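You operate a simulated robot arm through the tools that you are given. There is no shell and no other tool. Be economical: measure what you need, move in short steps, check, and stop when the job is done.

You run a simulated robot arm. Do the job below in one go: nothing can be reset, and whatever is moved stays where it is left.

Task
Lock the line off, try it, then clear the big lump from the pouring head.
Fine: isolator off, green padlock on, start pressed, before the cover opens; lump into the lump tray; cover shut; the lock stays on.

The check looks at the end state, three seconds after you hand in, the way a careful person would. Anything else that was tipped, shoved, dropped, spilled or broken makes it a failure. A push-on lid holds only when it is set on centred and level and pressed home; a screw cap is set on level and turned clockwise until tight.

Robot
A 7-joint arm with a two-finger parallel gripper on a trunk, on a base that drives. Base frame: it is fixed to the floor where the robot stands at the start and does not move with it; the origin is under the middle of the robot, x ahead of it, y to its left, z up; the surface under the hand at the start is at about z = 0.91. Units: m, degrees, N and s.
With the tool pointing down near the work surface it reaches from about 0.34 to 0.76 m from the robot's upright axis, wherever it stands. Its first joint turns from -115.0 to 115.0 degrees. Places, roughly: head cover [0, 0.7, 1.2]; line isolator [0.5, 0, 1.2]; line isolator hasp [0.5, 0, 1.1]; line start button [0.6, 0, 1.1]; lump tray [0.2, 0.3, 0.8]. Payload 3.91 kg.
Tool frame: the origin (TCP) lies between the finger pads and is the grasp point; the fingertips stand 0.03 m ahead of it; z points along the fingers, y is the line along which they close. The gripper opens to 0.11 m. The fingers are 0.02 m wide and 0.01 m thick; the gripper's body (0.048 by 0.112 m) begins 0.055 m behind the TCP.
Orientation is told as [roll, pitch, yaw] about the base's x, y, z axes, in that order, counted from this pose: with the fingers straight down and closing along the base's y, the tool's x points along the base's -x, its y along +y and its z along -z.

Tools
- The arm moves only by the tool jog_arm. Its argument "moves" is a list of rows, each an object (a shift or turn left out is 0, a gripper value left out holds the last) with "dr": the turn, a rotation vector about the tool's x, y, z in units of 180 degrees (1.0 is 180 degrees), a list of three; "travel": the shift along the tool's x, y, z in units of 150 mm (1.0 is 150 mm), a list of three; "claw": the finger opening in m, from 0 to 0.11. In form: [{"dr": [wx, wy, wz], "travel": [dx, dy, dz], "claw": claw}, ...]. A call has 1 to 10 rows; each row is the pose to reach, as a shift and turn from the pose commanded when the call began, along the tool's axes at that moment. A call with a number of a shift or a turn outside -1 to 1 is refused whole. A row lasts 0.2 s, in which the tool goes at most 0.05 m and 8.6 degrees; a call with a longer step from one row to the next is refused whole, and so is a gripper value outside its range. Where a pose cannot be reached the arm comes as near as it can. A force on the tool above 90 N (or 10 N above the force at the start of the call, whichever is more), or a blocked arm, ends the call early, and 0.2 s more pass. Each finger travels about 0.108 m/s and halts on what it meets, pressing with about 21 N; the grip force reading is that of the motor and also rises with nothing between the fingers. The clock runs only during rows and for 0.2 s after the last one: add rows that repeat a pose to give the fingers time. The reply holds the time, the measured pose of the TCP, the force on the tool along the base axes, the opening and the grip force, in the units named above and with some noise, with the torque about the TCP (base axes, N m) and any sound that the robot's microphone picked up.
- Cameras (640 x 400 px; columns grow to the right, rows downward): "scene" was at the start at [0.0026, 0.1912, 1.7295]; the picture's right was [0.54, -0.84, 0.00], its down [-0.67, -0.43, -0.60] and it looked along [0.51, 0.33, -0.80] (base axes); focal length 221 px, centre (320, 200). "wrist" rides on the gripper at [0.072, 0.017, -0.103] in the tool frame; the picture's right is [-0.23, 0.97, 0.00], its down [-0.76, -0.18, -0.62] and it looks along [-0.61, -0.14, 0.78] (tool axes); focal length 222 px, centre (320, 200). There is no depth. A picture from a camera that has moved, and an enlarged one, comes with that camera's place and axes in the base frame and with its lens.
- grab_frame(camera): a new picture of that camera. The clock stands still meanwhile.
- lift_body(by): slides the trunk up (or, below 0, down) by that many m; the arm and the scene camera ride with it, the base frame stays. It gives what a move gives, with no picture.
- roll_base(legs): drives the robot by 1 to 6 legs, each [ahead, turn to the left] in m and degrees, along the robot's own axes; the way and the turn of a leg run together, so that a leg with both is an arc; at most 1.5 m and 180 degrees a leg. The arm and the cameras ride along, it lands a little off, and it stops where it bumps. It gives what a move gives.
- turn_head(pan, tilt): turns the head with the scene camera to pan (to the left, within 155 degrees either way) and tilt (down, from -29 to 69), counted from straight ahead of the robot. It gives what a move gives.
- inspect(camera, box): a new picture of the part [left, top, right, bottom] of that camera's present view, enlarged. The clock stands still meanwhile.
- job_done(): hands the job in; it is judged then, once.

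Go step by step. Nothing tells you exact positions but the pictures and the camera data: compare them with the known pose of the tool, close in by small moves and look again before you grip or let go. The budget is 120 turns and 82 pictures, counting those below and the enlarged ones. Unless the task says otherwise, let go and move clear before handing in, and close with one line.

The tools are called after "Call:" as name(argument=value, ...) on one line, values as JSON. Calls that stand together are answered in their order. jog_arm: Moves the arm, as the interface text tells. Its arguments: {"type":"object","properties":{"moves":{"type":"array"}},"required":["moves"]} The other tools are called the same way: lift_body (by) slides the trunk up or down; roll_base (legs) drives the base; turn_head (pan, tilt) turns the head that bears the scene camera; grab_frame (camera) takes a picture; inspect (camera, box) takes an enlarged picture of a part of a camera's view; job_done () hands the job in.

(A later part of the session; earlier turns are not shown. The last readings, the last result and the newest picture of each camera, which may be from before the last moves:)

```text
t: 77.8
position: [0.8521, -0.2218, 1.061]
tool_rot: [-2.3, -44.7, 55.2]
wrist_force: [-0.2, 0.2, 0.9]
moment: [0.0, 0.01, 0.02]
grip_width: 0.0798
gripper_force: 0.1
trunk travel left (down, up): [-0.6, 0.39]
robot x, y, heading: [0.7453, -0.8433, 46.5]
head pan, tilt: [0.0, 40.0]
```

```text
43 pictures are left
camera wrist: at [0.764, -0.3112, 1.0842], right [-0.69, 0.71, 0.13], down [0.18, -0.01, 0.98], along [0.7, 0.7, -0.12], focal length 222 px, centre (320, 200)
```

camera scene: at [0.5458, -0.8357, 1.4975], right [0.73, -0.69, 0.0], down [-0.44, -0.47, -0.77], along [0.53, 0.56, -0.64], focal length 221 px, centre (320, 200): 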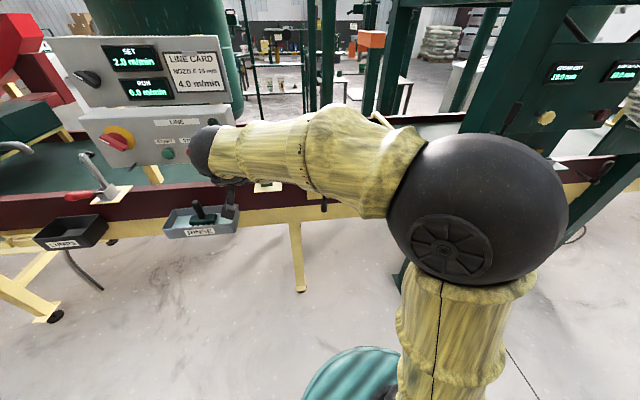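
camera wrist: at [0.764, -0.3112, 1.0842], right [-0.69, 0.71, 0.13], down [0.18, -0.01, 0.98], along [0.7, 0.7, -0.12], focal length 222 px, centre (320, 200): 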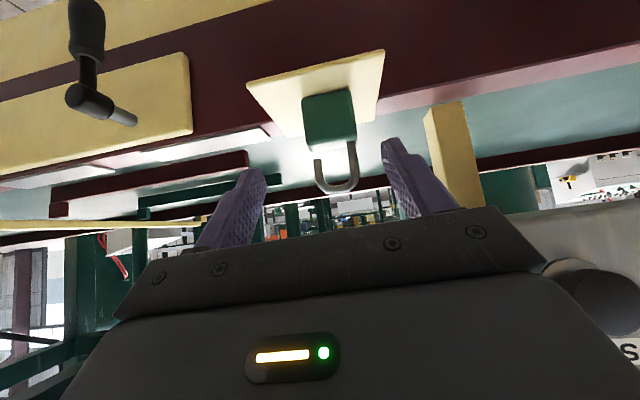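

Call:
inspect(camera="wrist", box=[230, 40, 410, 220])

```text
2.22 times, centred on (320, 130) of wrist
camera zoom: at [0.764, -0.3112, 1.0842], right [-0.69, 0.71, 0.13], down [0.18, -0.01, 0.98], along [0.7, 0.7, -0.12], focal length 494 px, centre (320, 356)
```

zoom: 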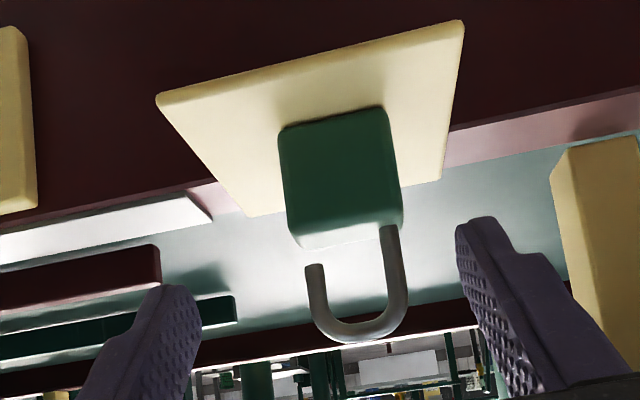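

The padlock is a 46 mm green body with an open shackle, its free leg on the right. I'll move in to grip the body's sides.

Call:
jog_arm(moves=[{"travel": [0, 0.06, 0.2]}, {"travel": [0, 0.06, 0.4]}, {"travel": [0, 0.06, 0.59]}, {"travel": [0, 0.06, 0.59]}])

Call:
grab_frame(camera="wrist")

```text
t: 78.8
position: [0.8837, -0.1662, 0.9974]
tool_rot: [-2.3, -44.7, 55.2]
wrist_force: [0.7, 0.1, -0.3]
moment: [0.03, 0.02, 0.0]
grip_width: 0.0799
gripper_force: 0.0
trunk travel left (down, up): [-0.6, 0.39]
robot x, y, heading: [0.7426, -0.8469, 46.8]
head pan, tilt: [0.0, 40.0]
```

```text
41 pictures are left
camera wrist: at [0.7959, -0.2562, 1.0209], right [-0.69, 0.71, 0.13], down [0.18, -0.01, 0.98], along [0.7, 0.7, -0.12], focal length 222 px, centre (320, 200)
```

wrist: 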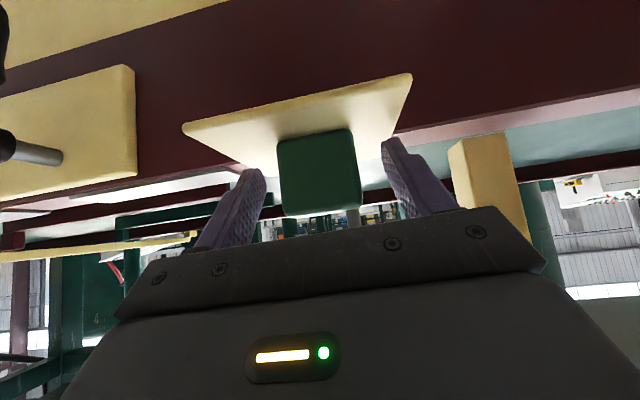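

The body is between the fingers and nothing is touching. Closing, then lifting.

Call:
jog_arm(moves=[{"claw": 0.04}, {"claw": 0.03}, {"claw": 0.03}, {"claw": 0.03}])

Call:
jog_arm(moves=[{"travel": [-0.2, 0, -0.2]}, {"travel": [-0.4, 0, -0.4]}, {"travel": [-0.55, 0, -0.6]}, {"travel": [-0.55, 0, -0.8]}, {"travel": [-0.55, 0, -1.0]}])

Call:
grab_frame(camera="wrist")

```text
t: 79.8
position: [0.8847, -0.1669, 0.9988]
tool_rot: [-2.3, -44.7, 55.1]
wrist_force: [-0.7, 1.3, 0.9]
moment: [0.06, 0.06, 0.0]
grip_width: 0.0457
gripper_force: 20.8
trunk travel left (down, up): [-0.6, 0.39]
robot x, y, heading: [0.7431, -0.8484, 46.5]
head pan, tilt: [0.0, 40.0]
```

```text
t: 81.0
position: [0.8533, -0.2032, 1.1635]
tool_rot: [-2.3, -44.7, 55.2]
wrist_force: [0.0, 0.5, -1.1]
moment: [-0.03, -0.02, 0.0]
grip_width: 0.0458
gripper_force: 20.8
trunk travel left (down, up): [-0.6, 0.39]
robot x, y, heading: [0.742, -0.8482, 46.9]
head pan, tilt: [0.0, 40.0]
```

```text
40 pictures are left
camera wrist: at [0.7638, -0.2929, 1.1865], right [-0.69, 0.71, 0.13], down [0.18, -0.01, 0.98], along [0.7, 0.7, -0.12], focal length 222 px, centre (320, 200)
```

wrist: 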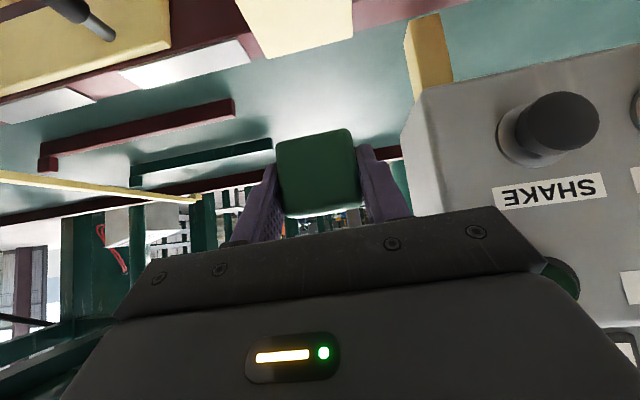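

The padlock is held firmly. I'll back away and shift left along the line to the hasp.

Call:
roll_base(legs=[[-0.2, 0], [0, 97], [0.385, 0], [0, -97]])

Call:
grab_frame(camera="wrist")

Call:
grab_frame(camera="scene")

```text
t: 96.9
position: [0.4046, -0.1219, 1.1627]
tool_rot: [-2.4, -44.6, 55.8]
wrist_force: [-0.8, 0.2, -0.2]
moment: [-0.02, 0.03, 0.07]
grip_width: 0.0456
gripper_force: 21.0
trunk travel left (down, up): [-0.6, 0.39]
robot x, y, heading: [0.3012, -0.766, 47.1]
head pan, tilt: [0.0, 40.0]
```

```text
39 pictures are left
camera wrist: at [0.3172, -0.2128, 1.186], right [-0.7, 0.7, 0.13], down [0.18, 0.0, 0.98], along [0.69, 0.71, -0.12], focal length 222 px, centre (320, 200)
```

wrist: 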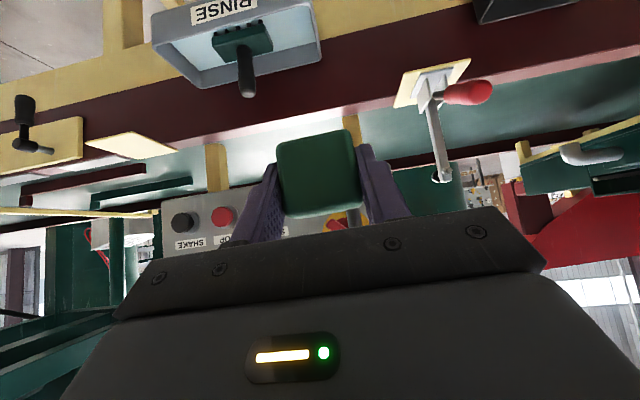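

```text
38 pictures are left
camera scene: at [0.2079, -0.6473, 1.4975], right [0.73, -0.68, 0.0], down [-0.44, -0.47, -0.77], along [0.52, 0.56, -0.64], focal length 221 px, centre (320, 200)
```

scene: 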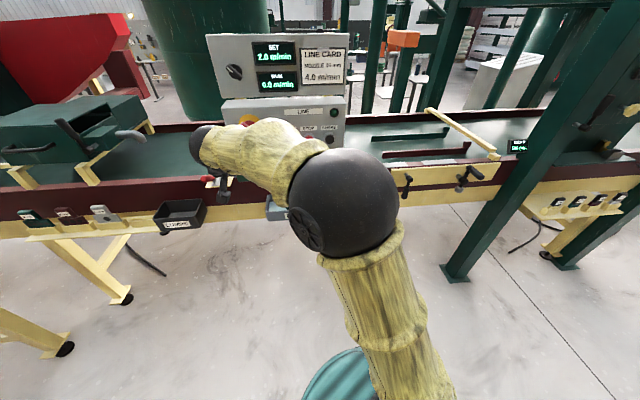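

From three wrist views the hasp is an upturned peg: tip at u≈0.398, n≈0.327, z≈1.115, shaft back to the panel at z≈1.11. I'll drive forward and lower the lock so its shackle loop faces the peg.

Call:
roll_base(legs=[[0.09, 0]])

Call:
jog_arm(moves=[{"travel": [0.2, 0.05, 0.2]}, {"travel": [0.391, 0.087, 0.391]}, {"travel": [0.391, 0.087, 0.391]}])

Call:
turn_head(pan=25, tilt=35)

Call:
grab_frame(camera="scene")

Call:
grab_frame(camera="wrist")

```text
t: 98.1
position: [0.4661, -0.0557, 1.1616]
tool_rot: [-2.3, -44.7, 55.9]
wrist_force: [-0.4, -0.3, -1.4]
moment: [-0.02, 0.0, 0.02]
grip_width: 0.0458
gripper_force: 21.2
trunk travel left (down, up): [-0.6, 0.39]
robot x, y, heading: [0.3644, -0.7023, 47.3]
head pan, tilt: [0.0, 40.0]
```

```text
t: 98.9
position: [0.4571, -0.0502, 1.0781]
tool_rot: [-2.3, -44.8, 55.8]
wrist_force: [-1.4, -0.3, -1.0]
moment: [-0.04, 0.02, 0.01]
grip_width: 0.0458
gripper_force: 21.0
trunk travel left (down, up): [-0.6, 0.39]
robot x, y, heading: [0.3631, -0.7009, 47.0]
head pan, tilt: [0.0, 40.0]
```

```text
t: 99.8
position: [0.4558, -0.049, 1.078]
tool_rot: [-2.2, -44.7, 55.9]
wrist_force: [0.3, 1.1, -1.3]
moment: [-0.01, 0.01, -0.01]
grip_width: 0.0456
gripper_force: 20.9
trunk travel left (down, up): [-0.6, 0.39]
robot x, y, heading: [0.3622, -0.7031, 47.5]
head pan, tilt: [25.0, 35.0]
```

```text
37 pictures are left
camera scene: at [0.238, -0.56, 1.5051], right [0.95, -0.31, 0.0], down [-0.18, -0.55, -0.82], along [0.25, 0.78, -0.57], focal length 221 px, centre (320, 200)
```

scene: 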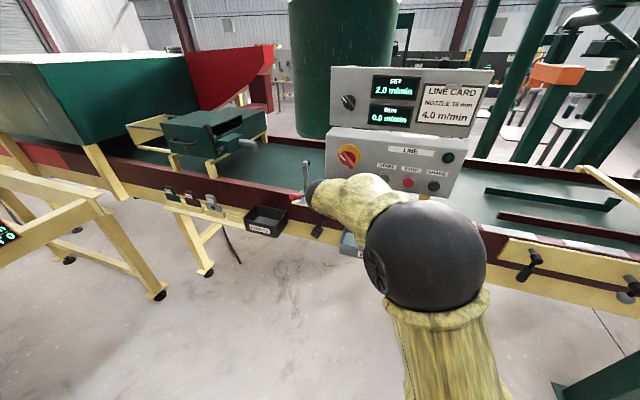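

```text
36 pictures are left
camera wrist: at [0.3691, -0.1411, 1.1014], right [-0.7, 0.7, 0.13], down [0.18, 0.0, 0.98], along [0.69, 0.71, -0.12], focal length 222 px, centre (320, 200)
```

wrist: 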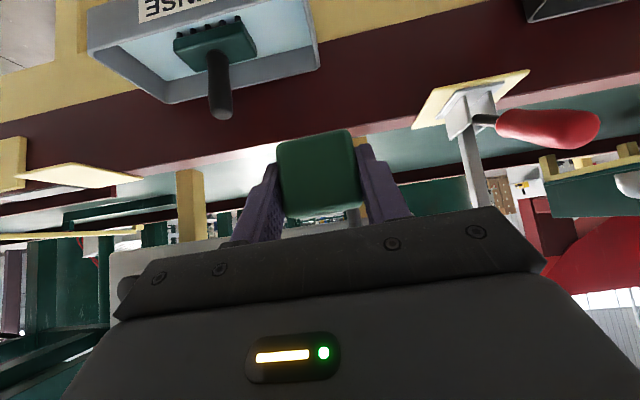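

I'll zoom to check the peg against the top of the padlock.

Call:
inspect(camera="wrist", box=[240, 120, 420, 240])

Call:
inspect(camera="scene", box=[280, 130, 400, 220])

```text
3.33 times, centred on (330, 180) of wrist
camera zoom: at [0.3691, -0.1411, 1.1014], right [-0.7, 0.7, 0.13], down [0.18, 0.0, 0.98], along [0.69, 0.71, -0.12], focal length 740 px, centre (287, 267)
```

zoom: 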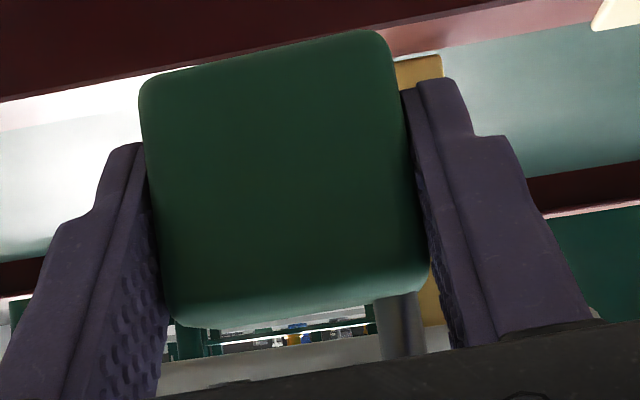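

```text
4.44 times, centred on (340, 175) of scene
camera zoom: at [0.238, -0.56, 1.5051], right [0.95, -0.31, 0.0], down [-0.18, -0.55, -0.82], along [0.25, 0.78, -0.57], focal length 982 px, centre (231, 311)
```

zoom: 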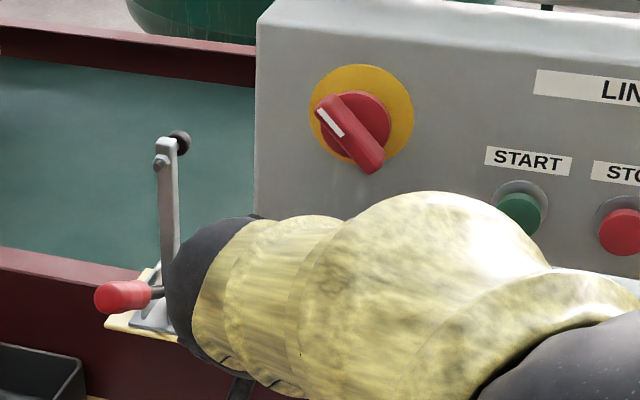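

The clearances look as computed. I'll slide the loop over the peg in two small stages, watching the force.

Call:
jog_arm(moves=[{"travel": [-0.15, -0.008, 0.145]}, {"travel": [-0.3, -0.015, 0.29]}, {"travel": [-0.42, -0.022, 0.41]}, {"travel": [-0.42, -0.022, 0.41]}])

Call:
inspect(camera="wrist", box=[240, 120, 420, 240])

```text
t: 100.8
position: [0.5109, 0.0207, 1.0802]
tool_rot: [-2.3, -44.7, 55.7]
wrist_force: [0.1, -0.1, -1.2]
moment: [-0.05, 0.01, 0.01]
grip_width: 0.0456
gripper_force: 21.6
trunk travel left (down, up): [-0.6, 0.39]
robot x, y, heading: [0.3619, -0.7063, 47.5]
head pan, tilt: [25.0, 35.0]
```

```text
3.33 times, centred on (330, 180) of wrist
camera zoom: at [0.4234, -0.0707, 1.1036], right [-0.7, 0.7, 0.13], down [0.18, 0.0, 0.98], along [0.69, 0.71, -0.13], focal length 740 px, centre (287, 267)
```

zoom: 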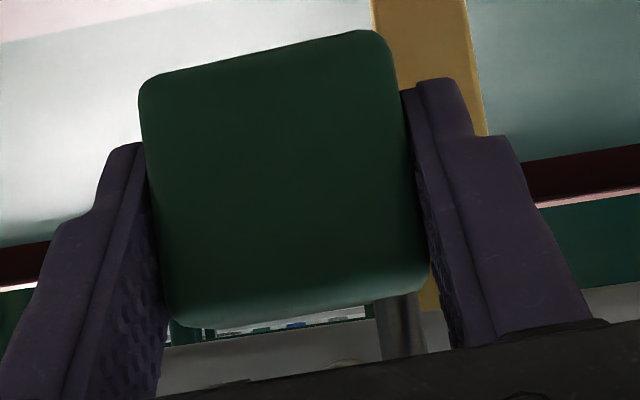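

The peg's end shows just above the palm edge at zoom x≈345. I'll look closer to judge side clearance.

Call:
inspect(camera="wrist", box=[290, 200, 370, 240])

```text
8.00 times, centred on (330, 220) of wrist
camera zoom: at [0.4234, -0.0707, 1.1036], right [-0.7, 0.7, 0.13], down [0.18, 0.0, 0.98], along [0.69, 0.71, -0.13], focal length 1777 px, centre (240, 40)
```

zoom: 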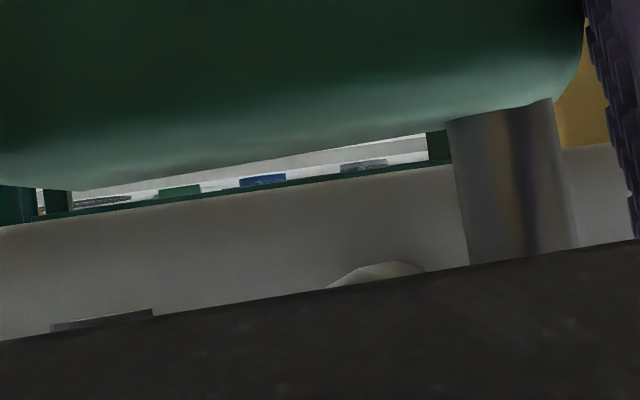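

The peg sits about 5 mm left of the shackle's centre. I'll shift the lock 5 mm left and 2 mm up, then slide it on.

Call:
jog_arm(moves=[{"travel": [-0.009, 0.035, -0.009]}, {"travel": [-0.009, 0.035, -0.009]}, {"travel": [-0.07, 0.032, 0.053]}, {"travel": [-0.13, 0.029, 0.112]}, {"travel": [-0.13, 0.029, 0.112]}])

Call:
inspect(camera="wrist", box=[290, 200, 370, 240])

```text
t: 102.0
position: [0.5223, 0.0434, 1.0831]
tool_rot: [-2.3, -44.8, 55.9]
wrist_force: [-0.1, -0.8, -0.4]
moment: [0.0, 0.0, 0.02]
grip_width: 0.0459
gripper_force: 21.3
trunk travel left (down, up): [-0.6, 0.39]
robot x, y, heading: [0.3648, -0.7026, 47.1]
head pan, tilt: [25.0, 35.0]
```

```text
8.00 times, centred on (330, 220) of wrist
camera zoom: at [0.4346, -0.0479, 1.1054], right [-0.7, 0.7, 0.13], down [0.18, 0.0, 0.98], along [0.69, 0.71, -0.12], focal length 1777 px, centre (240, 40)
```

zoom: 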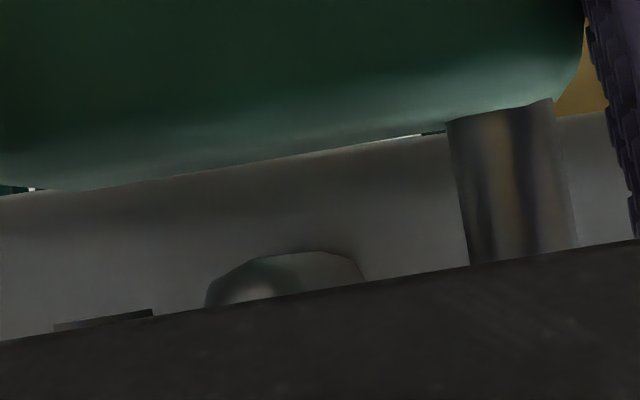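

The peg is inside the loop with no contact. I'll lower gently until the shackle bar rests on it.

Call:
jog_arm(moves=[{"travel": [0.024, 0, 0.024]}, {"travel": [0.047, 0, 0.047]}, {"travel": [0.065, 0, 0.065]}, {"travel": [0.065, 0, 0.065]}])

Call:
inspect(camera="wrist", box=[290, 200, 370, 240])

```text
t: 103.0
position: [0.5222, 0.0418, 1.067]
tool_rot: [-2.2, -44.6, 55.8]
wrist_force: [-0.8, -0.2, -0.4]
moment: [0.01, 0.03, 0.02]
grip_width: 0.0458
gripper_force: 21.3
trunk travel left (down, up): [-0.6, 0.39]
robot x, y, heading: [0.3643, -0.7011, 47.3]
head pan, tilt: [25.0, 35.0]
```

```text
8.00 times, centred on (330, 220) of wrist
camera zoom: at [0.4344, -0.0485, 1.0906], right [-0.7, 0.7, 0.13], down [0.18, 0.0, 0.98], along [0.69, 0.71, -0.13], focal length 1777 px, centre (240, 40)
```

zoom: 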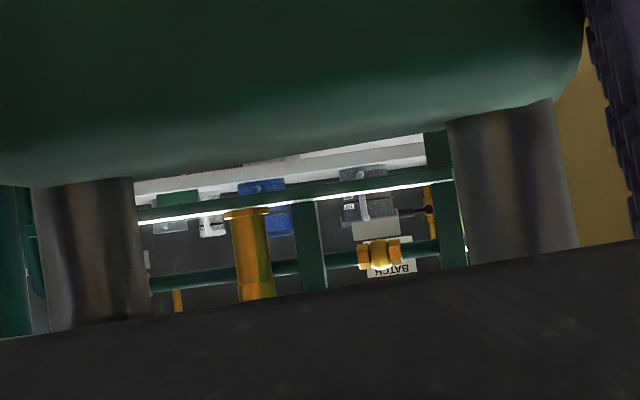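

The shackle has closed: its free leg now enters the body. I'll lower a touch more, release, and back straight off.

Call:
jog_arm(moves=[{"travel": [0.015, 0, 0.015]}, {"travel": [0.015, 0, 0.015]}])

Call:
jog_arm(moves=[{"claw": 0.07}, {"claw": 0.08}, {"travel": [0, 0, -0.1]}, {"travel": [0, 0, -0.3]}, {"travel": [0, 0, -0.6]}, {"travel": [0, 0, -0.9]}])

Call:
grab_frame(camera="wrist")

```text
t: 103.6
position: [0.5218, 0.0424, 1.0655]
tool_rot: [-2.3, -44.8, 55.9]
wrist_force: [1.2, -0.3, -1.5]
moment: [-0.03, 0.01, 0.03]
grip_width: 0.0456
gripper_force: 21.4
trunk travel left (down, up): [-0.6, 0.39]
robot x, y, heading: [0.3634, -0.7002, 47.4]
head pan, tilt: [25.0, 35.0]
```

```text
t: 105.0
position: [0.465, -0.0351, 1.162]
tool_rot: [-2.3, -44.6, 55.8]
wrist_force: [0.2, -0.5, 0.3]
moment: [-0.03, -0.02, 0.02]
grip_width: 0.0802
gripper_force: 0.0
trunk travel left (down, up): [-0.6, 0.39]
robot x, y, heading: [0.3658, -0.7004, 47.4]
head pan, tilt: [25.0, 35.0]
```

```text
29 pictures are left
camera wrist: at [0.3772, -0.1257, 1.1852], right [-0.7, 0.7, 0.13], down [0.18, 0.0, 0.98], along [0.69, 0.71, -0.12], focal length 222 px, centre (320, 200)
```

wrist: 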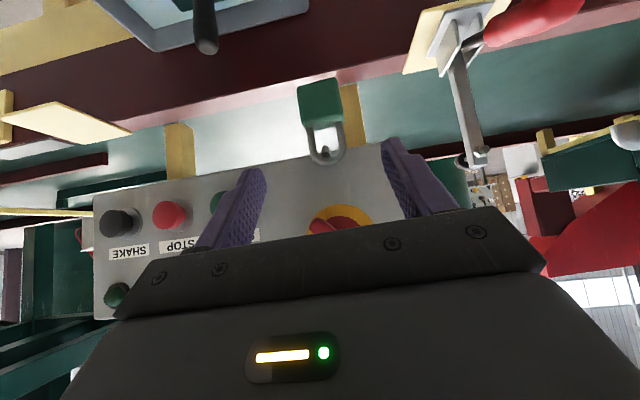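

The green padlock hangs locked on the hasp. Now the try: closed fingertips go in front of START.

Call:
jog_arm(moves=[{"travel": [0, -0.3, 0], "claw": 0.0}, {"travel": [0, -0.6, 0]}, {"travel": [0, -0.9, 0]}, {"travel": [-0.155, -0.9, 0.18]}, {"travel": [-0.311, -0.9, 0.358]}, {"travel": [-0.311, -0.9, 0.358]}])

Call:
grab_frame(camera="wrist")

```text
t: 106.4
position: [0.6154, -0.0525, 1.1605]
tool_rot: [-2.3, -44.8, 55.8]
wrist_force: [0.5, -0.4, 0.1]
moment: [-0.02, 0.01, 0.01]
grip_width: 0.0
gripper_force: 21.0
trunk travel left (down, up): [-0.6, 0.39]
robot x, y, heading: [0.3656, -0.7033, 47.4]
head pan, tilt: [25.0, 35.0]
```

```text
28 pictures are left
camera wrist: at [0.5271, -0.1437, 1.1836], right [-0.7, 0.7, 0.13], down [0.18, 0.0, 0.98], along [0.69, 0.71, -0.12], focal length 222 px, centre (320, 200)
```

wrist: 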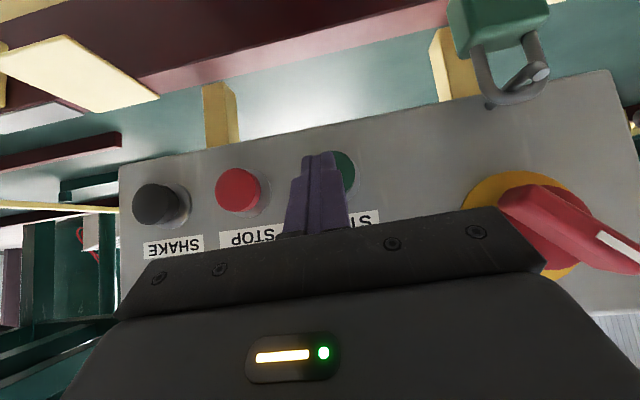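

The padlock hangs closed. START's centre is about 7 mm left of the fingertips; I'll correct and press in small steps.

Call:
jog_arm(moves=[{"travel": [0.019, 0.047, 0.019]}, {"travel": [-0.05, 0.047, 0.09]}, {"travel": [-0.085, 0.047, 0.123]}, {"travel": [-0.109, 0.047, 0.147]}, {"travel": [-0.132, 0.047, 0.17]}, {"travel": [-0.146, 0.047, 0.184]}])

```text
t: 107.8
position: [0.6141, -0.0413, 1.1573]
tool_rot: [-2.2, -43.3, 55.6]
wrist_force: [-68.2, -114.8, 42.3]
moment: [-1.49, 1.34, -0.42]
grip_width: 0.0002
gripper_force: 20.6
trunk travel left (down, up): [-0.6, 0.39]
robot x, y, heading: [0.3614, -0.7057, 47.3]
head pan, tilt: [25.0, 35.0]
heard: click
stopped in row 6: the force on the tool passed its limit at 92 N (the readings are from after the stop); the commanded pose is now the measured one
```

START clicked under the press. I'll back off and check that the line stays at 0.0 and nothing was damaged.

Call:
jog_arm(moves=[{"travel": [0.05, 0, -0.1]}, {"travel": [0.1, 0, -0.3]}, {"travel": [0.1, 0, -0.6]}, {"travel": [0.1, 0, -0.9]}])

Call:
grab_frame(camera="wrist")

Call:
inspect(camera="scene", box=[150, 40, 500, 260])

```text
t: 108.8
position: [0.5633, -0.1092, 1.2379]
tool_rot: [-2.5, -43.3, 55.8]
wrist_force: [-0.4, 0.4, -0.6]
moment: [0.0, 0.03, -0.01]
grip_width: 0.0002
gripper_force: 21.0
trunk travel left (down, up): [-0.6, 0.39]
robot x, y, heading: [0.3626, -0.7015, 47.7]
head pan, tilt: [25.0, 35.0]
```

```text
27 pictures are left
camera wrist: at [0.4755, -0.1991, 1.2634], right [-0.7, 0.71, 0.12], down [0.19, 0.02, 0.98], along [0.69, 0.71, -0.15], focal length 222 px, centre (320, 200)
```

wrist: 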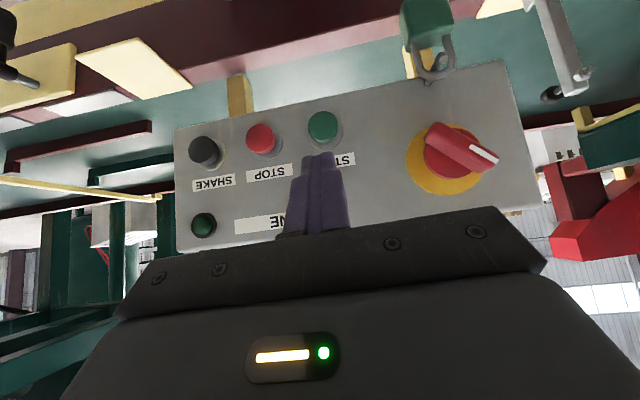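

```text
1.82 times, centred on (325, 150) of scene
camera zoom: at [0.2369, -0.5618, 1.5051], right [0.95, -0.3, 0.0], down [-0.17, -0.55, -0.82], along [0.25, 0.78, -0.57], focal length 402 px, centre (311, 291)
```

zoom: 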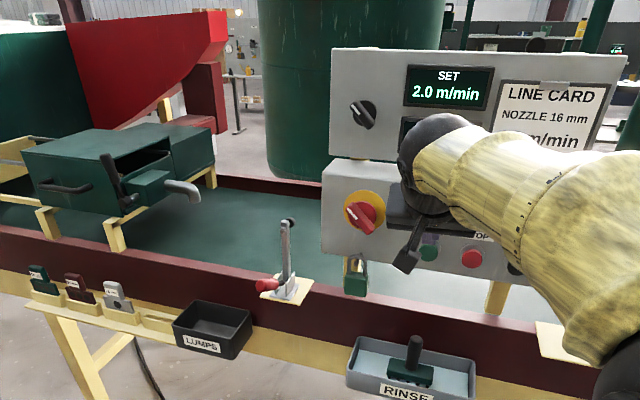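

Locked out and tried: RUN didn't start and the lock is on. Now I'll drive left along the line to the pouring head.

Call:
roll_base(legs=[[-0.15, 0], [0, 97], [0.93, 0], [0, -97]])

Call:
turn_head(pan=8, tilt=30)

Call:
grab_frame(camera="scene")

Call:
grab_frame(camera="wrist")

```text
t: 127.6
position: [-0.3058, 0.3104, 1.2365]
tool_rot: [-2.6, -43.4, 56.0]
wrist_force: [0.5, -0.8, -0.2]
moment: [0.0, -0.01, 0.0]
grip_width: 0.0
gripper_force: 20.9
trunk travel left (down, up): [-0.6, 0.39]
robot x, y, heading: [-0.5028, -0.2873, 47.6]
head pan, tilt: [25.0, 35.0]
```

```text
t: 128.4
position: [-0.3055, 0.3104, 1.2374]
tool_rot: [-2.5, -43.3, 56.1]
wrist_force: [-0.8, -0.5, 0.2]
moment: [0.01, 0.01, 0.01]
grip_width: 0.0
gripper_force: 20.4
trunk travel left (down, up): [-0.6, 0.39]
robot x, y, heading: [-0.5018, -0.287, 47.5]
head pan, tilt: [8.0, 30.0]
```

```text
25 pictures are left
camera scene: at [-0.6058, -0.1527, 1.5129], right [0.82, -0.57, 0.0], down [-0.28, -0.41, -0.87], along [0.49, 0.71, -0.5], focal length 221 px, centre (320, 200)
```

scene: 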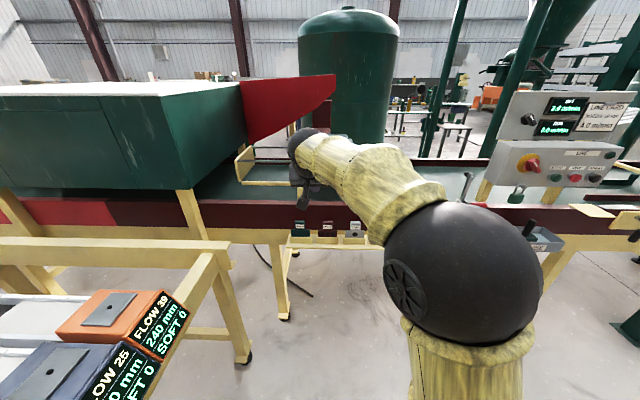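

```text
24 pictures are left
camera wrist: at [-0.3931, 0.2202, 1.2629], right [-0.7, 0.71, 0.12], down [0.19, 0.02, 0.98], along [0.69, 0.71, -0.15], focal length 222 px, centre (320, 200)
```

wrist: 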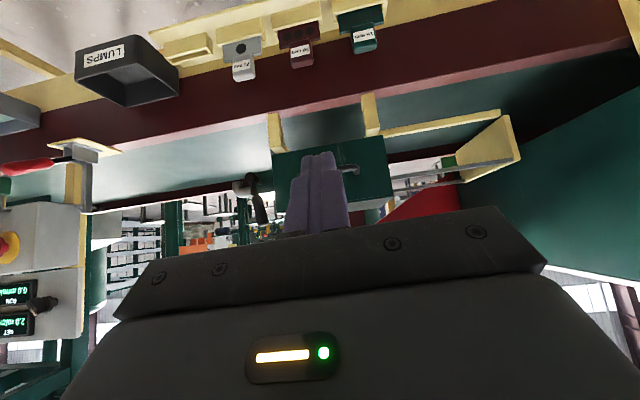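

The cover seems to slide left along two rods, with its handle on the front. I'll raise the trunk and point the hand down for a top view.

Call:
lift_body(by=0.3)

Call:
jog_arm(moves=[{"dr": [0, 0.045, 0], "claw": 0.08}, {"dr": [0, 0.09, 0], "claw": 0.08}, {"dr": [0, 0.135, 0], "travel": [0, 0, 0.1]}, {"dr": [0, 0.18, 0], "travel": [0, 0, 0.2]}, {"dr": [0, 0.22, 0], "travel": [0, 0, 0.3]}, {"dr": [0, 0.24, 0], "travel": [-0.2, 0, 0.3]}])

Call:
grab_frame(camera="wrist")

Call:
grab_frame(camera="scene")

```text
t: 131.4
position: [-0.3058, 0.3104, 1.5361]
tool_rot: [-2.5, -43.3, 56.0]
wrist_force: [-0.7, 0.4, 0.0]
moment: [0.02, -0.01, 0.0]
grip_width: 0.0
gripper_force: 20.6
trunk travel left (down, up): [-0.9, 0.09]
robot x, y, heading: [-0.5025, -0.284, 47.5]
head pan, tilt: [8.0, 30.0]
```

```text
t: 132.8
position: [-0.3064, 0.2744, 1.5517]
tool_rot: [-1.7, -0.6, 54.3]
wrist_force: [0.3, -1.5, 0.4]
moment: [0.11, -0.03, 0.02]
grip_width: 0.0801
gripper_force: 0.0
out of reach, approached as far as the arm can: row 5, 6
trunk travel left (down, up): [-0.9, 0.09]
robot x, y, heading: [-0.5011, -0.2868, 47.8]
head pan, tilt: [8.0, 30.0]
```

```text
23 pictures are left
camera wrist: at [-0.3658, 0.2255, 1.6549], right [-0.66, 0.75, -0.03], down [0.57, 0.52, 0.63], along [0.49, 0.4, -0.77], focal length 222 px, centre (320, 200)
```

wrist: 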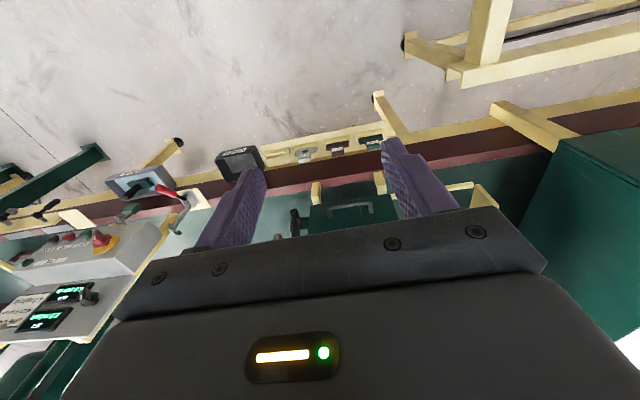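

```text
22 pictures are left
camera scene: at [-0.6067, -0.1597, 1.8134], right [0.82, -0.57, 0.0], down [-0.28, -0.41, -0.87], along [0.49, 0.72, -0.5], focal length 221 px, centre (320, 200)
```

scene: 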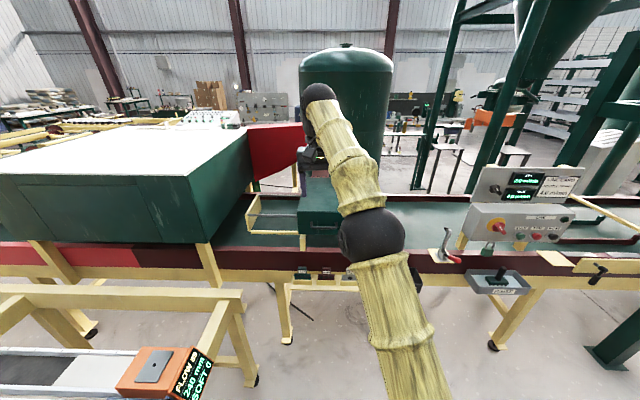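

The view is still blocked. I'll shift the robot 0.2 m right so the head camera sees the pouring head past the arm.

Call:
roll_base(legs=[[0, -84], [0.22, 0], [0, 84]])

Call:
turn_head(pan=20, tilt=40)

Call:
inspect(camera="scene", box=[200, 100, 440, 250])

```text
t: 145.0
position: [-0.1265, 0.1483, 1.5486]
tool_rot: [-1.7, -0.2, 53.9]
wrist_force: [0.2, 0.3, 0.2]
moment: [0.02, 0.01, 0.02]
grip_width: 0.0799
gripper_force: 0.1
trunk travel left (down, up): [-0.9, 0.09]
robot x, y, heading: [-0.3291, -0.416, 47.1]
head pan, tilt: [8.0, 30.0]
```

```text
t: 145.8
position: [-0.1255, 0.1481, 1.5484]
tool_rot: [-1.8, -0.3, 53.9]
wrist_force: [-0.7, 0.9, -0.3]
moment: [0.0, -0.01, 0.03]
grip_width: 0.0799
gripper_force: 0.0
trunk travel left (down, up): [-0.9, 0.09]
robot x, y, heading: [-0.328, -0.4172, 47.0]
head pan, tilt: [20.0, 40.0]
```

```text
2.67 times, centred on (320, 175) of scene
camera zoom: at [-0.4472, -0.2787, 1.7976], right [0.92, -0.39, 0.0], down [-0.25, -0.59, -0.77], along [0.3, 0.71, -0.64], focal length 589 px, centre (320, 267)
```

zoom: 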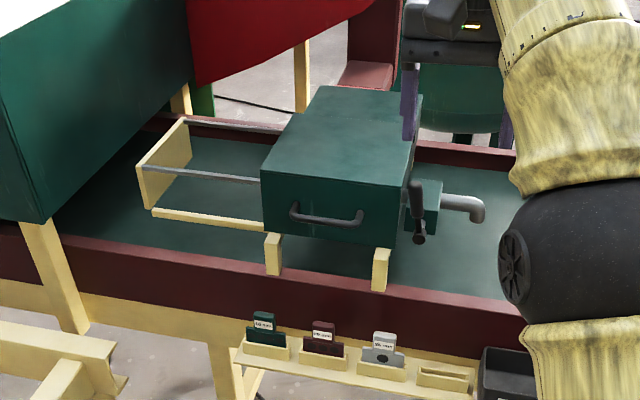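

Now it's clear: the hood with the front handle slides left along two rods. Its handle is at about u −0.40, n 0.43, z 1.13. I'll lower the trunk, reposition the base and turn the hand horizontal, closing vertically, to grip the bar.

Call:
lift_body(by=-0.3)

Call:
roll_base(legs=[[0, 97], [0.32, 0], [0, -97]])

Call:
jog_arm(moves=[{"dr": [0.0275, -0.0275, -0.0275]}, {"dr": [0.055, -0.055, -0.055]}, {"dr": [0.0825, -0.0825, -0.0825]}, {"dr": [0.11, -0.11, -0.11]}, {"dr": [0.1375, -0.1375, -0.1375]}, {"dr": [0.165, -0.165, -0.165]}, {"dr": [0.1925, -0.1925, -0.1925]}])

Call:
jog_arm(moves=[{"dr": [0.0275, -0.0275, -0.0275]}, {"dr": [0.055, -0.055, -0.055]}, {"dr": [0.0825, -0.0825, -0.0825]}, {"dr": [0.11, -0.11, -0.11]}, {"dr": [0.1375, -0.1375, -0.1375]}, {"dr": [0.165, -0.165, -0.165]}, {"dr": [0.1925, -0.1925, -0.1925]}])

```text
t: 148.8
position: [-0.1255, 0.1467, 1.2495]
tool_rot: [-1.8, -0.3, 54.0]
wrist_force: [-0.5, 0.1, -0.3]
moment: [0.02, -0.03, 0.0]
grip_width: 0.08
gripper_force: 0.0
trunk travel left (down, up): [-0.6, 0.39]
robot x, y, heading: [-0.3287, -0.4171, 47.2]
head pan, tilt: [20.0, 40.0]
```

```text
t: 163.2
position: [-0.3853, 0.3305, 1.2489]
tool_rot: [-1.8, -0.4, 53.5]
wrist_force: [0.4, 0.1, 0.3]
moment: [-0.02, 0.01, -0.01]
grip_width: 0.08
gripper_force: 0.0
trunk travel left (down, up): [-0.6, 0.39]
robot x, y, heading: [-0.5906, -0.2314, 46.8]
head pan, tilt: [20.0, 40.0]
```

```text
t: 164.8
position: [-0.3849, 0.3303, 1.2502]
tool_rot: [-46.7, -18.5, 99.1]
wrist_force: [-0.1, 0.4, -0.5]
moment: [-0.01, -0.02, 0.0]
grip_width: 0.0802
gripper_force: 0.1
trunk travel left (down, up): [-0.6, 0.39]
robot x, y, heading: [-0.5937, -0.2323, 46.8]
head pan, tilt: [20.0, 40.0]
```

```text
t: 166.4
position: [-0.3838, 0.3309, 1.2497]
tool_rot: [-90.3, 1.8, 143.5]
wrist_force: [-0.1, 0.0, 0.0]
moment: [0.02, -0.03, 0.01]
grip_width: 0.0805
gripper_force: 0.1
trunk travel left (down, up): [-0.6, 0.39]
robot x, y, heading: [-0.5912, -0.2351, 46.5]
head pan, tilt: [20.0, 40.0]
```

The orientation is good. Drive in 0.24, lower to handle height, and look.

Call:
roll_base(legs=[[0.24, 0]])

Call:
jog_arm(moves=[{"travel": [0.12, 0.25, 0], "claw": 0.06}, {"travel": [0.25, 0.5, 0]}, {"travel": [0.4, 0.75, 0]}, {"travel": [0.4, 0.8, 0]}])

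Call:
grab_frame(camera="wrist")

```text
t: 168.4
position: [-0.2189, 0.5088, 1.2496]
tool_rot: [-90.2, 1.9, 143.6]
wrist_force: [0.9, 0.4, 0.1]
moment: [0.02, -0.03, 0.03]
grip_width: 0.0803
gripper_force: 0.0
trunk travel left (down, up): [-0.6, 0.39]
robot x, y, heading: [-0.4246, -0.0562, 46.6]
head pan, tilt: [20.0, 40.0]
```

```text
t: 169.4
position: [-0.1664, 0.4692, 1.1281]
tool_rot: [-90.3, 1.8, 143.7]
wrist_force: [-1.0, 0.8, 0.1]
moment: [0.02, 0.03, -0.05]
grip_width: 0.0602
gripper_force: 0.0
trunk travel left (down, up): [-0.6, 0.39]
robot x, y, heading: [-0.4226, -0.0563, 46.9]
head pan, tilt: [20.0, 40.0]
```

```text
20 pictures are left
camera wrist: at [-0.1702, 0.3425, 1.1148], right [-0.16, 0.12, -0.98], down [-0.99, -0.05, 0.15], along [-0.03, 0.99, 0.13], focal length 222 px, centre (320, 200)
```

wrist: 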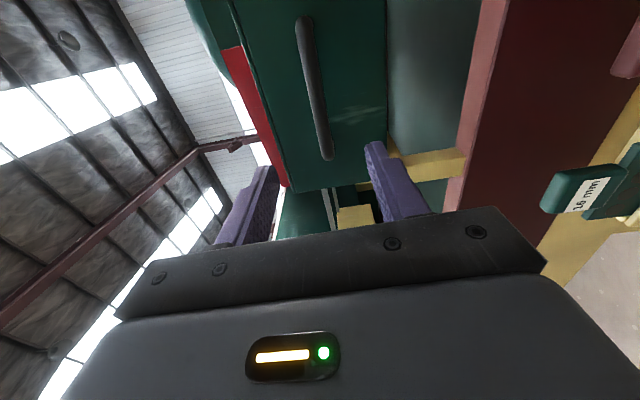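

Handle bar confirmed: u −0.47 to −0.33, z ≈1.132. Drive the last bit and close in.

Call:
roll_base(legs=[[0.09, 0]])

Call:
jog_arm(moves=[{"travel": [0, -0.02, 0.15]}, {"travel": [0, -0.02, 0.3]}])

Call:
grab_frame(camera="wrist")

```text
t: 170.6
position: [-0.1069, 0.5355, 1.1271]
tool_rot: [-90.3, 1.9, 143.8]
wrist_force: [-0.5, 0.9, 0.5]
moment: [0.02, 0.0, 0.0]
grip_width: 0.0599
gripper_force: 0.0
trunk travel left (down, up): [-0.6, 0.39]
robot x, y, heading: [-0.3637, 0.0109, 47.1]
head pan, tilt: [20.0, 40.0]
```

```text
t: 171.2
position: [-0.0825, 0.5703, 1.1319]
tool_rot: [-90.3, 1.8, 143.6]
wrist_force: [0.1, -0.5, 0.5]
moment: [0.01, 0.01, 0.01]
grip_width: 0.06
gripper_force: 0.1
trunk travel left (down, up): [-0.6, 0.39]
robot x, y, heading: [-0.3639, 0.0086, 47.0]
head pan, tilt: [20.0, 40.0]
```

```text
19 pictures are left
camera wrist: at [-0.0841, 0.4435, 1.119], right [-0.16, 0.12, -0.98], down [-0.99, -0.05, 0.15], along [-0.03, 0.99, 0.13], focal length 222 px, centre (320, 200)
```

wrist: 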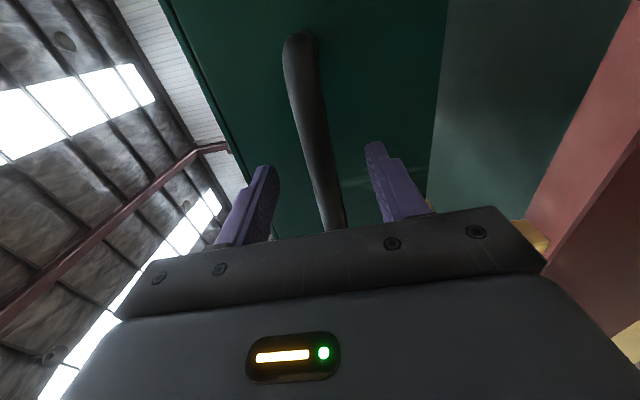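

The bar is between the fingers. Close and slide the cover left.

Call:
jog_arm(moves=[{"claw": 0.02}, {"claw": 0.005}, {"claw": 0.005}, {"travel": [-0.1, 0, 0]}, {"travel": [-0.25, 0, 0]}, {"travel": [-0.4, 0, 0]}, {"travel": [-0.55, 0, 0]}, {"travel": [-0.7, 0, 0]}, {"travel": [-0.85, 0, 0]}, {"travel": [-1.0, 0, 0]}])

Call:
grab_frame(camera="scene")

```text
t: 173.4
position: [-0.2039, 0.6591, 1.1299]
tool_rot: [-90.6, 1.7, 143.7]
wrist_force: [-6.5, -5.4, -5.7]
moment: [0.45, 0.72, -0.97]
grip_width: 0.016
gripper_force: 45.0
trunk travel left (down, up): [-0.6, 0.39]
robot x, y, heading: [-0.3649, 0.0083, 47.3]
head pan, tilt: [20.0, 40.0]
```

```text
18 pictures are left
camera scene: at [-0.4844, 0.1462, 1.4977], right [0.92, -0.39, 0.0], down [-0.25, -0.59, -0.77], along [0.3, 0.7, -0.64], focal length 221 px, centre (320, 200)
```

scene: 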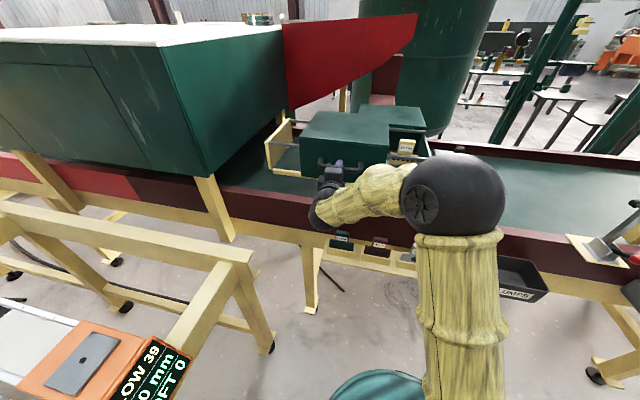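

The cover slides left smoothly. I'll continue toward the end plate.

Call:
jog_arm(moves=[{"travel": [-0.12, 0, 0]}, {"travel": [-0.24, 0, 0]}, {"travel": [-0.36, 0, 0]}, {"travel": [-0.48, 0, 0]}, {"travel": [-0.6, 0, 0]}, {"travel": [-0.7, 0, 0]}])

Call:
inspect(camera="scene", box=[240, 70, 460, 220])

```text
t: 174.8
position: [-0.285, 0.7188, 1.1296]
tool_rot: [-90.8, 1.7, 143.5]
wrist_force: [-0.7, 1.8, 23.7]
moment: [0.65, 0.65, -1.04]
grip_width: 0.0161
gripper_force: 45.0
trunk travel left (down, up): [-0.6, 0.39]
robot x, y, heading: [-0.3638, 0.0074, 47.1]
head pan, tilt: [20.0, 40.0]
```

```text
2.67 times, centred on (350, 145) of scene
camera zoom: at [-0.4839, 0.1437, 1.4981], right [0.92, -0.39, 0.0], down [-0.25, -0.59, -0.77], along [0.3, 0.71, -0.64], focal length 589 px, centre (240, 347)
```

zoom: 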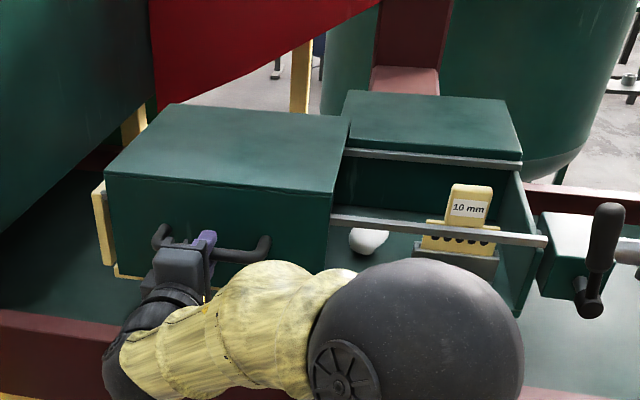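

The bay is open: I see a pale lump and a "10 mm" gauge that must stay. I'll let go of the handle, back off, turn the hand down and raise up to look in from above.

Call:
jog_arm(moves=[{"claw": 0.05}, {"claw": 0.06}, {"travel": [0, 0, -0.3]}, {"travel": [0, 0, -0.6]}, {"travel": [0, 0, -0.9]}, {"travel": [0, 0, -1.0]}])

Call:
lift_body(by=0.3)

Call:
jog_arm(moves=[{"dr": [-0.0275, 0.0275, 0.0275]}, {"dr": [-0.055, 0.055, 0.055]}, {"dr": [-0.0825, 0.0825, 0.0825]}, {"dr": [-0.11, 0.11, 0.11]}, {"dr": [-0.1375, 0.1375, 0.1375]}, {"dr": [-0.165, 0.165, 0.165]}, {"dr": [-0.1925, 0.1925, 0.1925]}])

Call:
jog_arm(moves=[{"dr": [-0.0275, 0.0275, 0.0275]}, {"dr": [-0.055, 0.055, 0.055]}, {"dr": [-0.0825, 0.0825, 0.0825]}, {"dr": [-0.11, 0.11, 0.11]}, {"dr": [-0.1375, 0.1375, 0.1375]}, {"dr": [-0.165, 0.165, 0.165]}, {"dr": [-0.1925, 0.1925, 0.1925]}])

Call:
grab_frame(camera="scene")

```text
t: 176.2
position: [-0.3752, 0.601, 1.1259]
tool_rot: [-90.4, 1.8, 143.5]
wrist_force: [0.1, -0.3, 0.0]
moment: [0.02, 0.05, 0.0]
grip_width: 0.0599
gripper_force: 0.0
trunk travel left (down, up): [-0.6, 0.39]
robot x, y, heading: [-0.3659, 0.0059, 46.9]
head pan, tilt: [20.0, 40.0]
```

```text
t: 179.2
position: [-0.3749, 0.6012, 1.4243]
tool_rot: [-90.3, 1.8, 143.8]
wrist_force: [-0.7, -0.6, -0.3]
moment: [-0.02, 0.0, 0.01]
grip_width: 0.06
gripper_force: 0.1
trunk travel left (down, up): [-0.9, 0.09]
robot x, y, heading: [-0.3679, 0.0116, 46.9]
head pan, tilt: [20.0, 40.0]
```

```text
t: 180.8
position: [-0.3745, 0.6026, 1.424]
tool_rot: [-46.4, -18.4, 99.0]
wrist_force: [-0.1, 0.6, -0.1]
moment: [-0.01, -0.02, 0.0]
grip_width: 0.0603
gripper_force: 0.1
trunk travel left (down, up): [-0.9, 0.09]
robot x, y, heading: [-0.3678, 0.0048, 47.0]
head pan, tilt: [20.0, 40.0]
```

```text
t: 182.4
position: [-0.3745, 0.602, 1.4245]
tool_rot: [-1.6, -0.2, 53.6]
wrist_force: [-0.2, 0.0, 0.3]
moment: [0.02, 0.03, -0.01]
grip_width: 0.0597
gripper_force: 0.1
trunk travel left (down, up): [-0.9, 0.09]
robot x, y, heading: [-0.3669, 0.0121, 47.1]
head pan, tilt: [20.0, 40.0]
```

```text
16 pictures are left
camera scene: at [-0.4826, 0.1468, 1.7976], right [0.92, -0.39, 0.0], down [-0.25, -0.59, -0.77], along [0.3, 0.7, -0.64], focal length 221 px, centre (320, 200)
```

scene: 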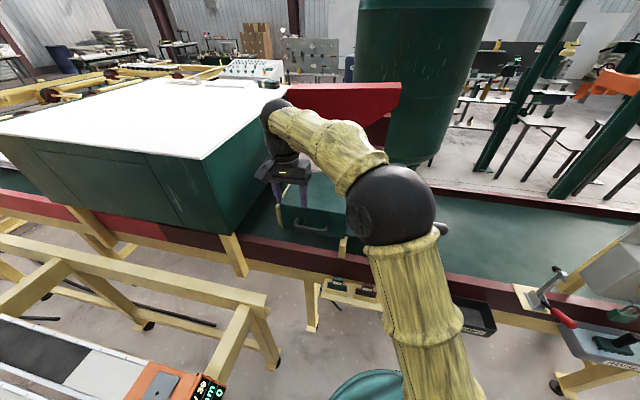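

The arm blocks the head view, so I'll bring the wrist camera over the bay.

Call:
jog_arm(moves=[{"travel": [0, -0.33, 0], "claw": 0.08}, {"travel": [0, -0.66, 0]}, {"travel": [0, -1.0, 0]}])

Call:
jog_arm(moves=[{"travel": [-0.1, -0.2, 0]}, {"travel": [-0.2, -0.4, 0]}])

Call:
grab_frame(camera="wrist")

```text
refused: row 3 steps farther than a row can; nothing moved
```

```text
t: 183.0
position: [-0.308, 0.5911, 1.4259]
tool_rot: [-1.8, -0.3, 53.6]
wrist_force: [-1.2, -0.7, -0.4]
moment: [-0.02, -0.01, 0.02]
grip_width: 0.0601
gripper_force: 0.1
trunk travel left (down, up): [-0.9, 0.09]
robot x, y, heading: [-0.3636, 0.0116, 47.0]
head pan, tilt: [20.0, 40.0]
```

```text
15 pictures are left
camera wrist: at [-0.3676, 0.5449, 1.5301], right [-0.65, 0.76, -0.03], down [0.58, 0.52, 0.63], along [0.5, 0.39, -0.77], focal length 222 px, centre (320, 200)
```

wrist: 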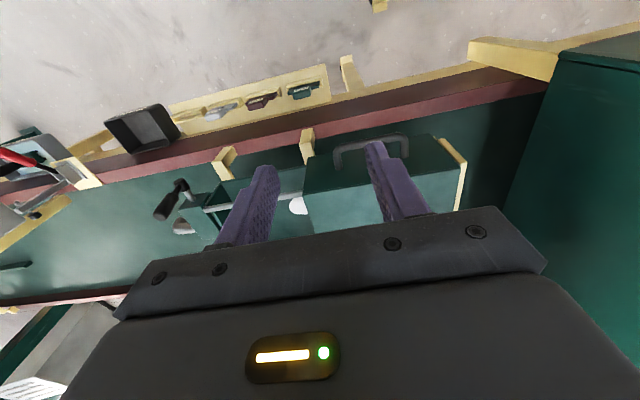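

The lump shows near the cover's edge. I'll move further right and forward for a clear look.

Call:
jog_arm(moves=[{"travel": [-0.2, -0.2, 0], "claw": 0.09}, {"travel": [-0.4, -0.4, 0]}, {"travel": [-0.6, -0.6, 0]}, {"travel": [-0.75, -0.8, 0]}, {"travel": [-0.8, -0.95, 0]}])

Call:
grab_frame(camera="wrist")

```text
t: 184.2
position: [-0.1207, 0.6034, 1.4314]
tool_rot: [-1.8, -0.3, 53.7]
wrist_force: [0.0, -0.4, 0.0]
moment: [0.04, -0.01, -0.01]
grip_width: 0.0898
gripper_force: 0.0
trunk travel left (down, up): [-0.9, 0.09]
robot x, y, heading: [-0.3634, 0.01, 46.7]
head pan, tilt: [20.0, 40.0]
```

```text
14 pictures are left
camera wrist: at [-0.1811, 0.5557, 1.5345], right [-0.65, 0.76, -0.03], down [0.58, 0.52, 0.63], along [0.49, 0.39, -0.77], focal length 222 px, centre (320, 200)
```

wrist: 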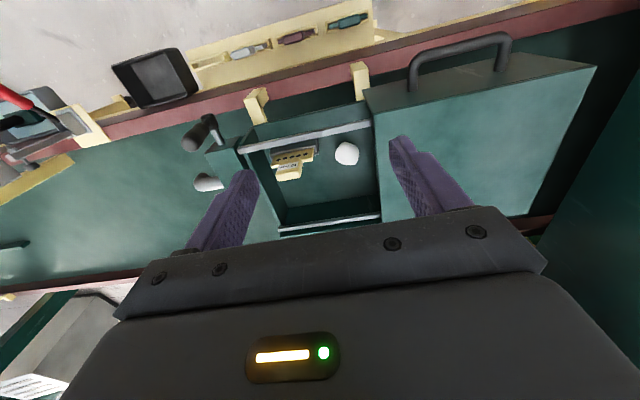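

Call:
inspect(camera="wrist", box=[220, 90, 400, 240])

```text
2.67 times, centred on (310, 165) of wrist
camera zoom: at [-0.1811, 0.5557, 1.5345], right [-0.65, 0.76, -0.03], down [0.58, 0.52, 0.63], along [0.49, 0.39, -0.77], focal length 592 px, centre (347, 293)
```

zoom: 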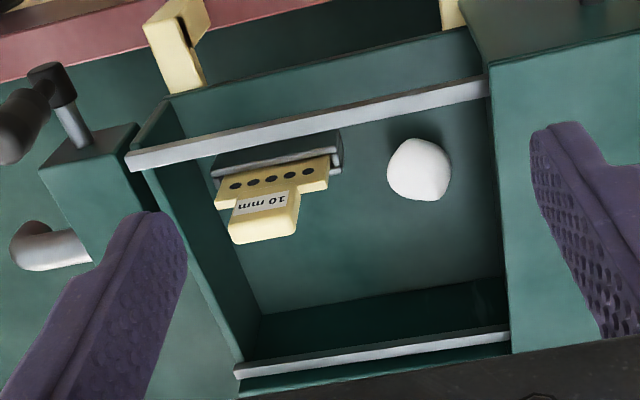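

There's a single lump: about 52 mm wide, at u −0.467, n 0.578, z 1.086. It sits between the cover edge and the gauge. I'll turn the wrist about −110° so the palm and camera clear both, and move over it.

Call:
jog_arm(moves=[{"dr": [0, 0, -0.044], "travel": [-0.15, 0.01, 0]}, {"dr": [0, 0, -0.088], "travel": [-0.3, 0.02, 0]}, {"dr": [0, 0, -0.132], "travel": [-0.45, 0.03, 0]}, {"dr": [0, 0, -0.176], "travel": [-0.6, 0.04, 0]}, {"dr": [0, 0, -0.22], "travel": [-0.75, 0.05, 0]}, {"dr": [0, 0, -0.264], "travel": [-0.9, 0.06, 0]}, {"dr": [0, 0, -0.305], "travel": [-1.0, 0.06, 0]}])

Call:
jog_arm(moves=[{"dr": [0, 0, -0.044]}, {"dr": [0, 0, -0.088]}, {"dr": [0, 0, -0.132]}, {"dr": [0, 0, -0.176]}, {"dr": [0, 0, -0.22]}, {"dr": [0, 0, -0.264]}, {"dr": [0, 0, -0.305]}])

```text
t: 185.8
position: [-0.0731, 0.6539, 1.3783]
tool_rot: [-1.2, 1.7, 107.8]
wrist_force: [0.0, 1.7, -0.5]
moment: [-0.07, -0.01, 0.0]
grip_width: 0.0903
gripper_force: 0.0
out of reach, approached as far as the arm can: row 2, 3, 4, 5, 6, 7
trunk travel left (down, up): [-0.9, 0.09]
robot x, y, heading: [-0.3634, 0.007, 46.8]
head pan, tilt: [20.0, 40.0]
```

```text
t: 187.4
position: [-0.0754, 0.6506, 1.3805]
tool_rot: [0.4, 1.7, 163.6]
wrist_force: [-1.0, 0.0, -0.7]
moment: [0.02, -0.03, 0.0]
grip_width: 0.0902
gripper_force: 0.0
trunk travel left (down, up): [-0.9, 0.09]
robot x, y, heading: [-0.3658, 0.0101, 47.2]
head pan, tilt: [20.0, 40.0]
```

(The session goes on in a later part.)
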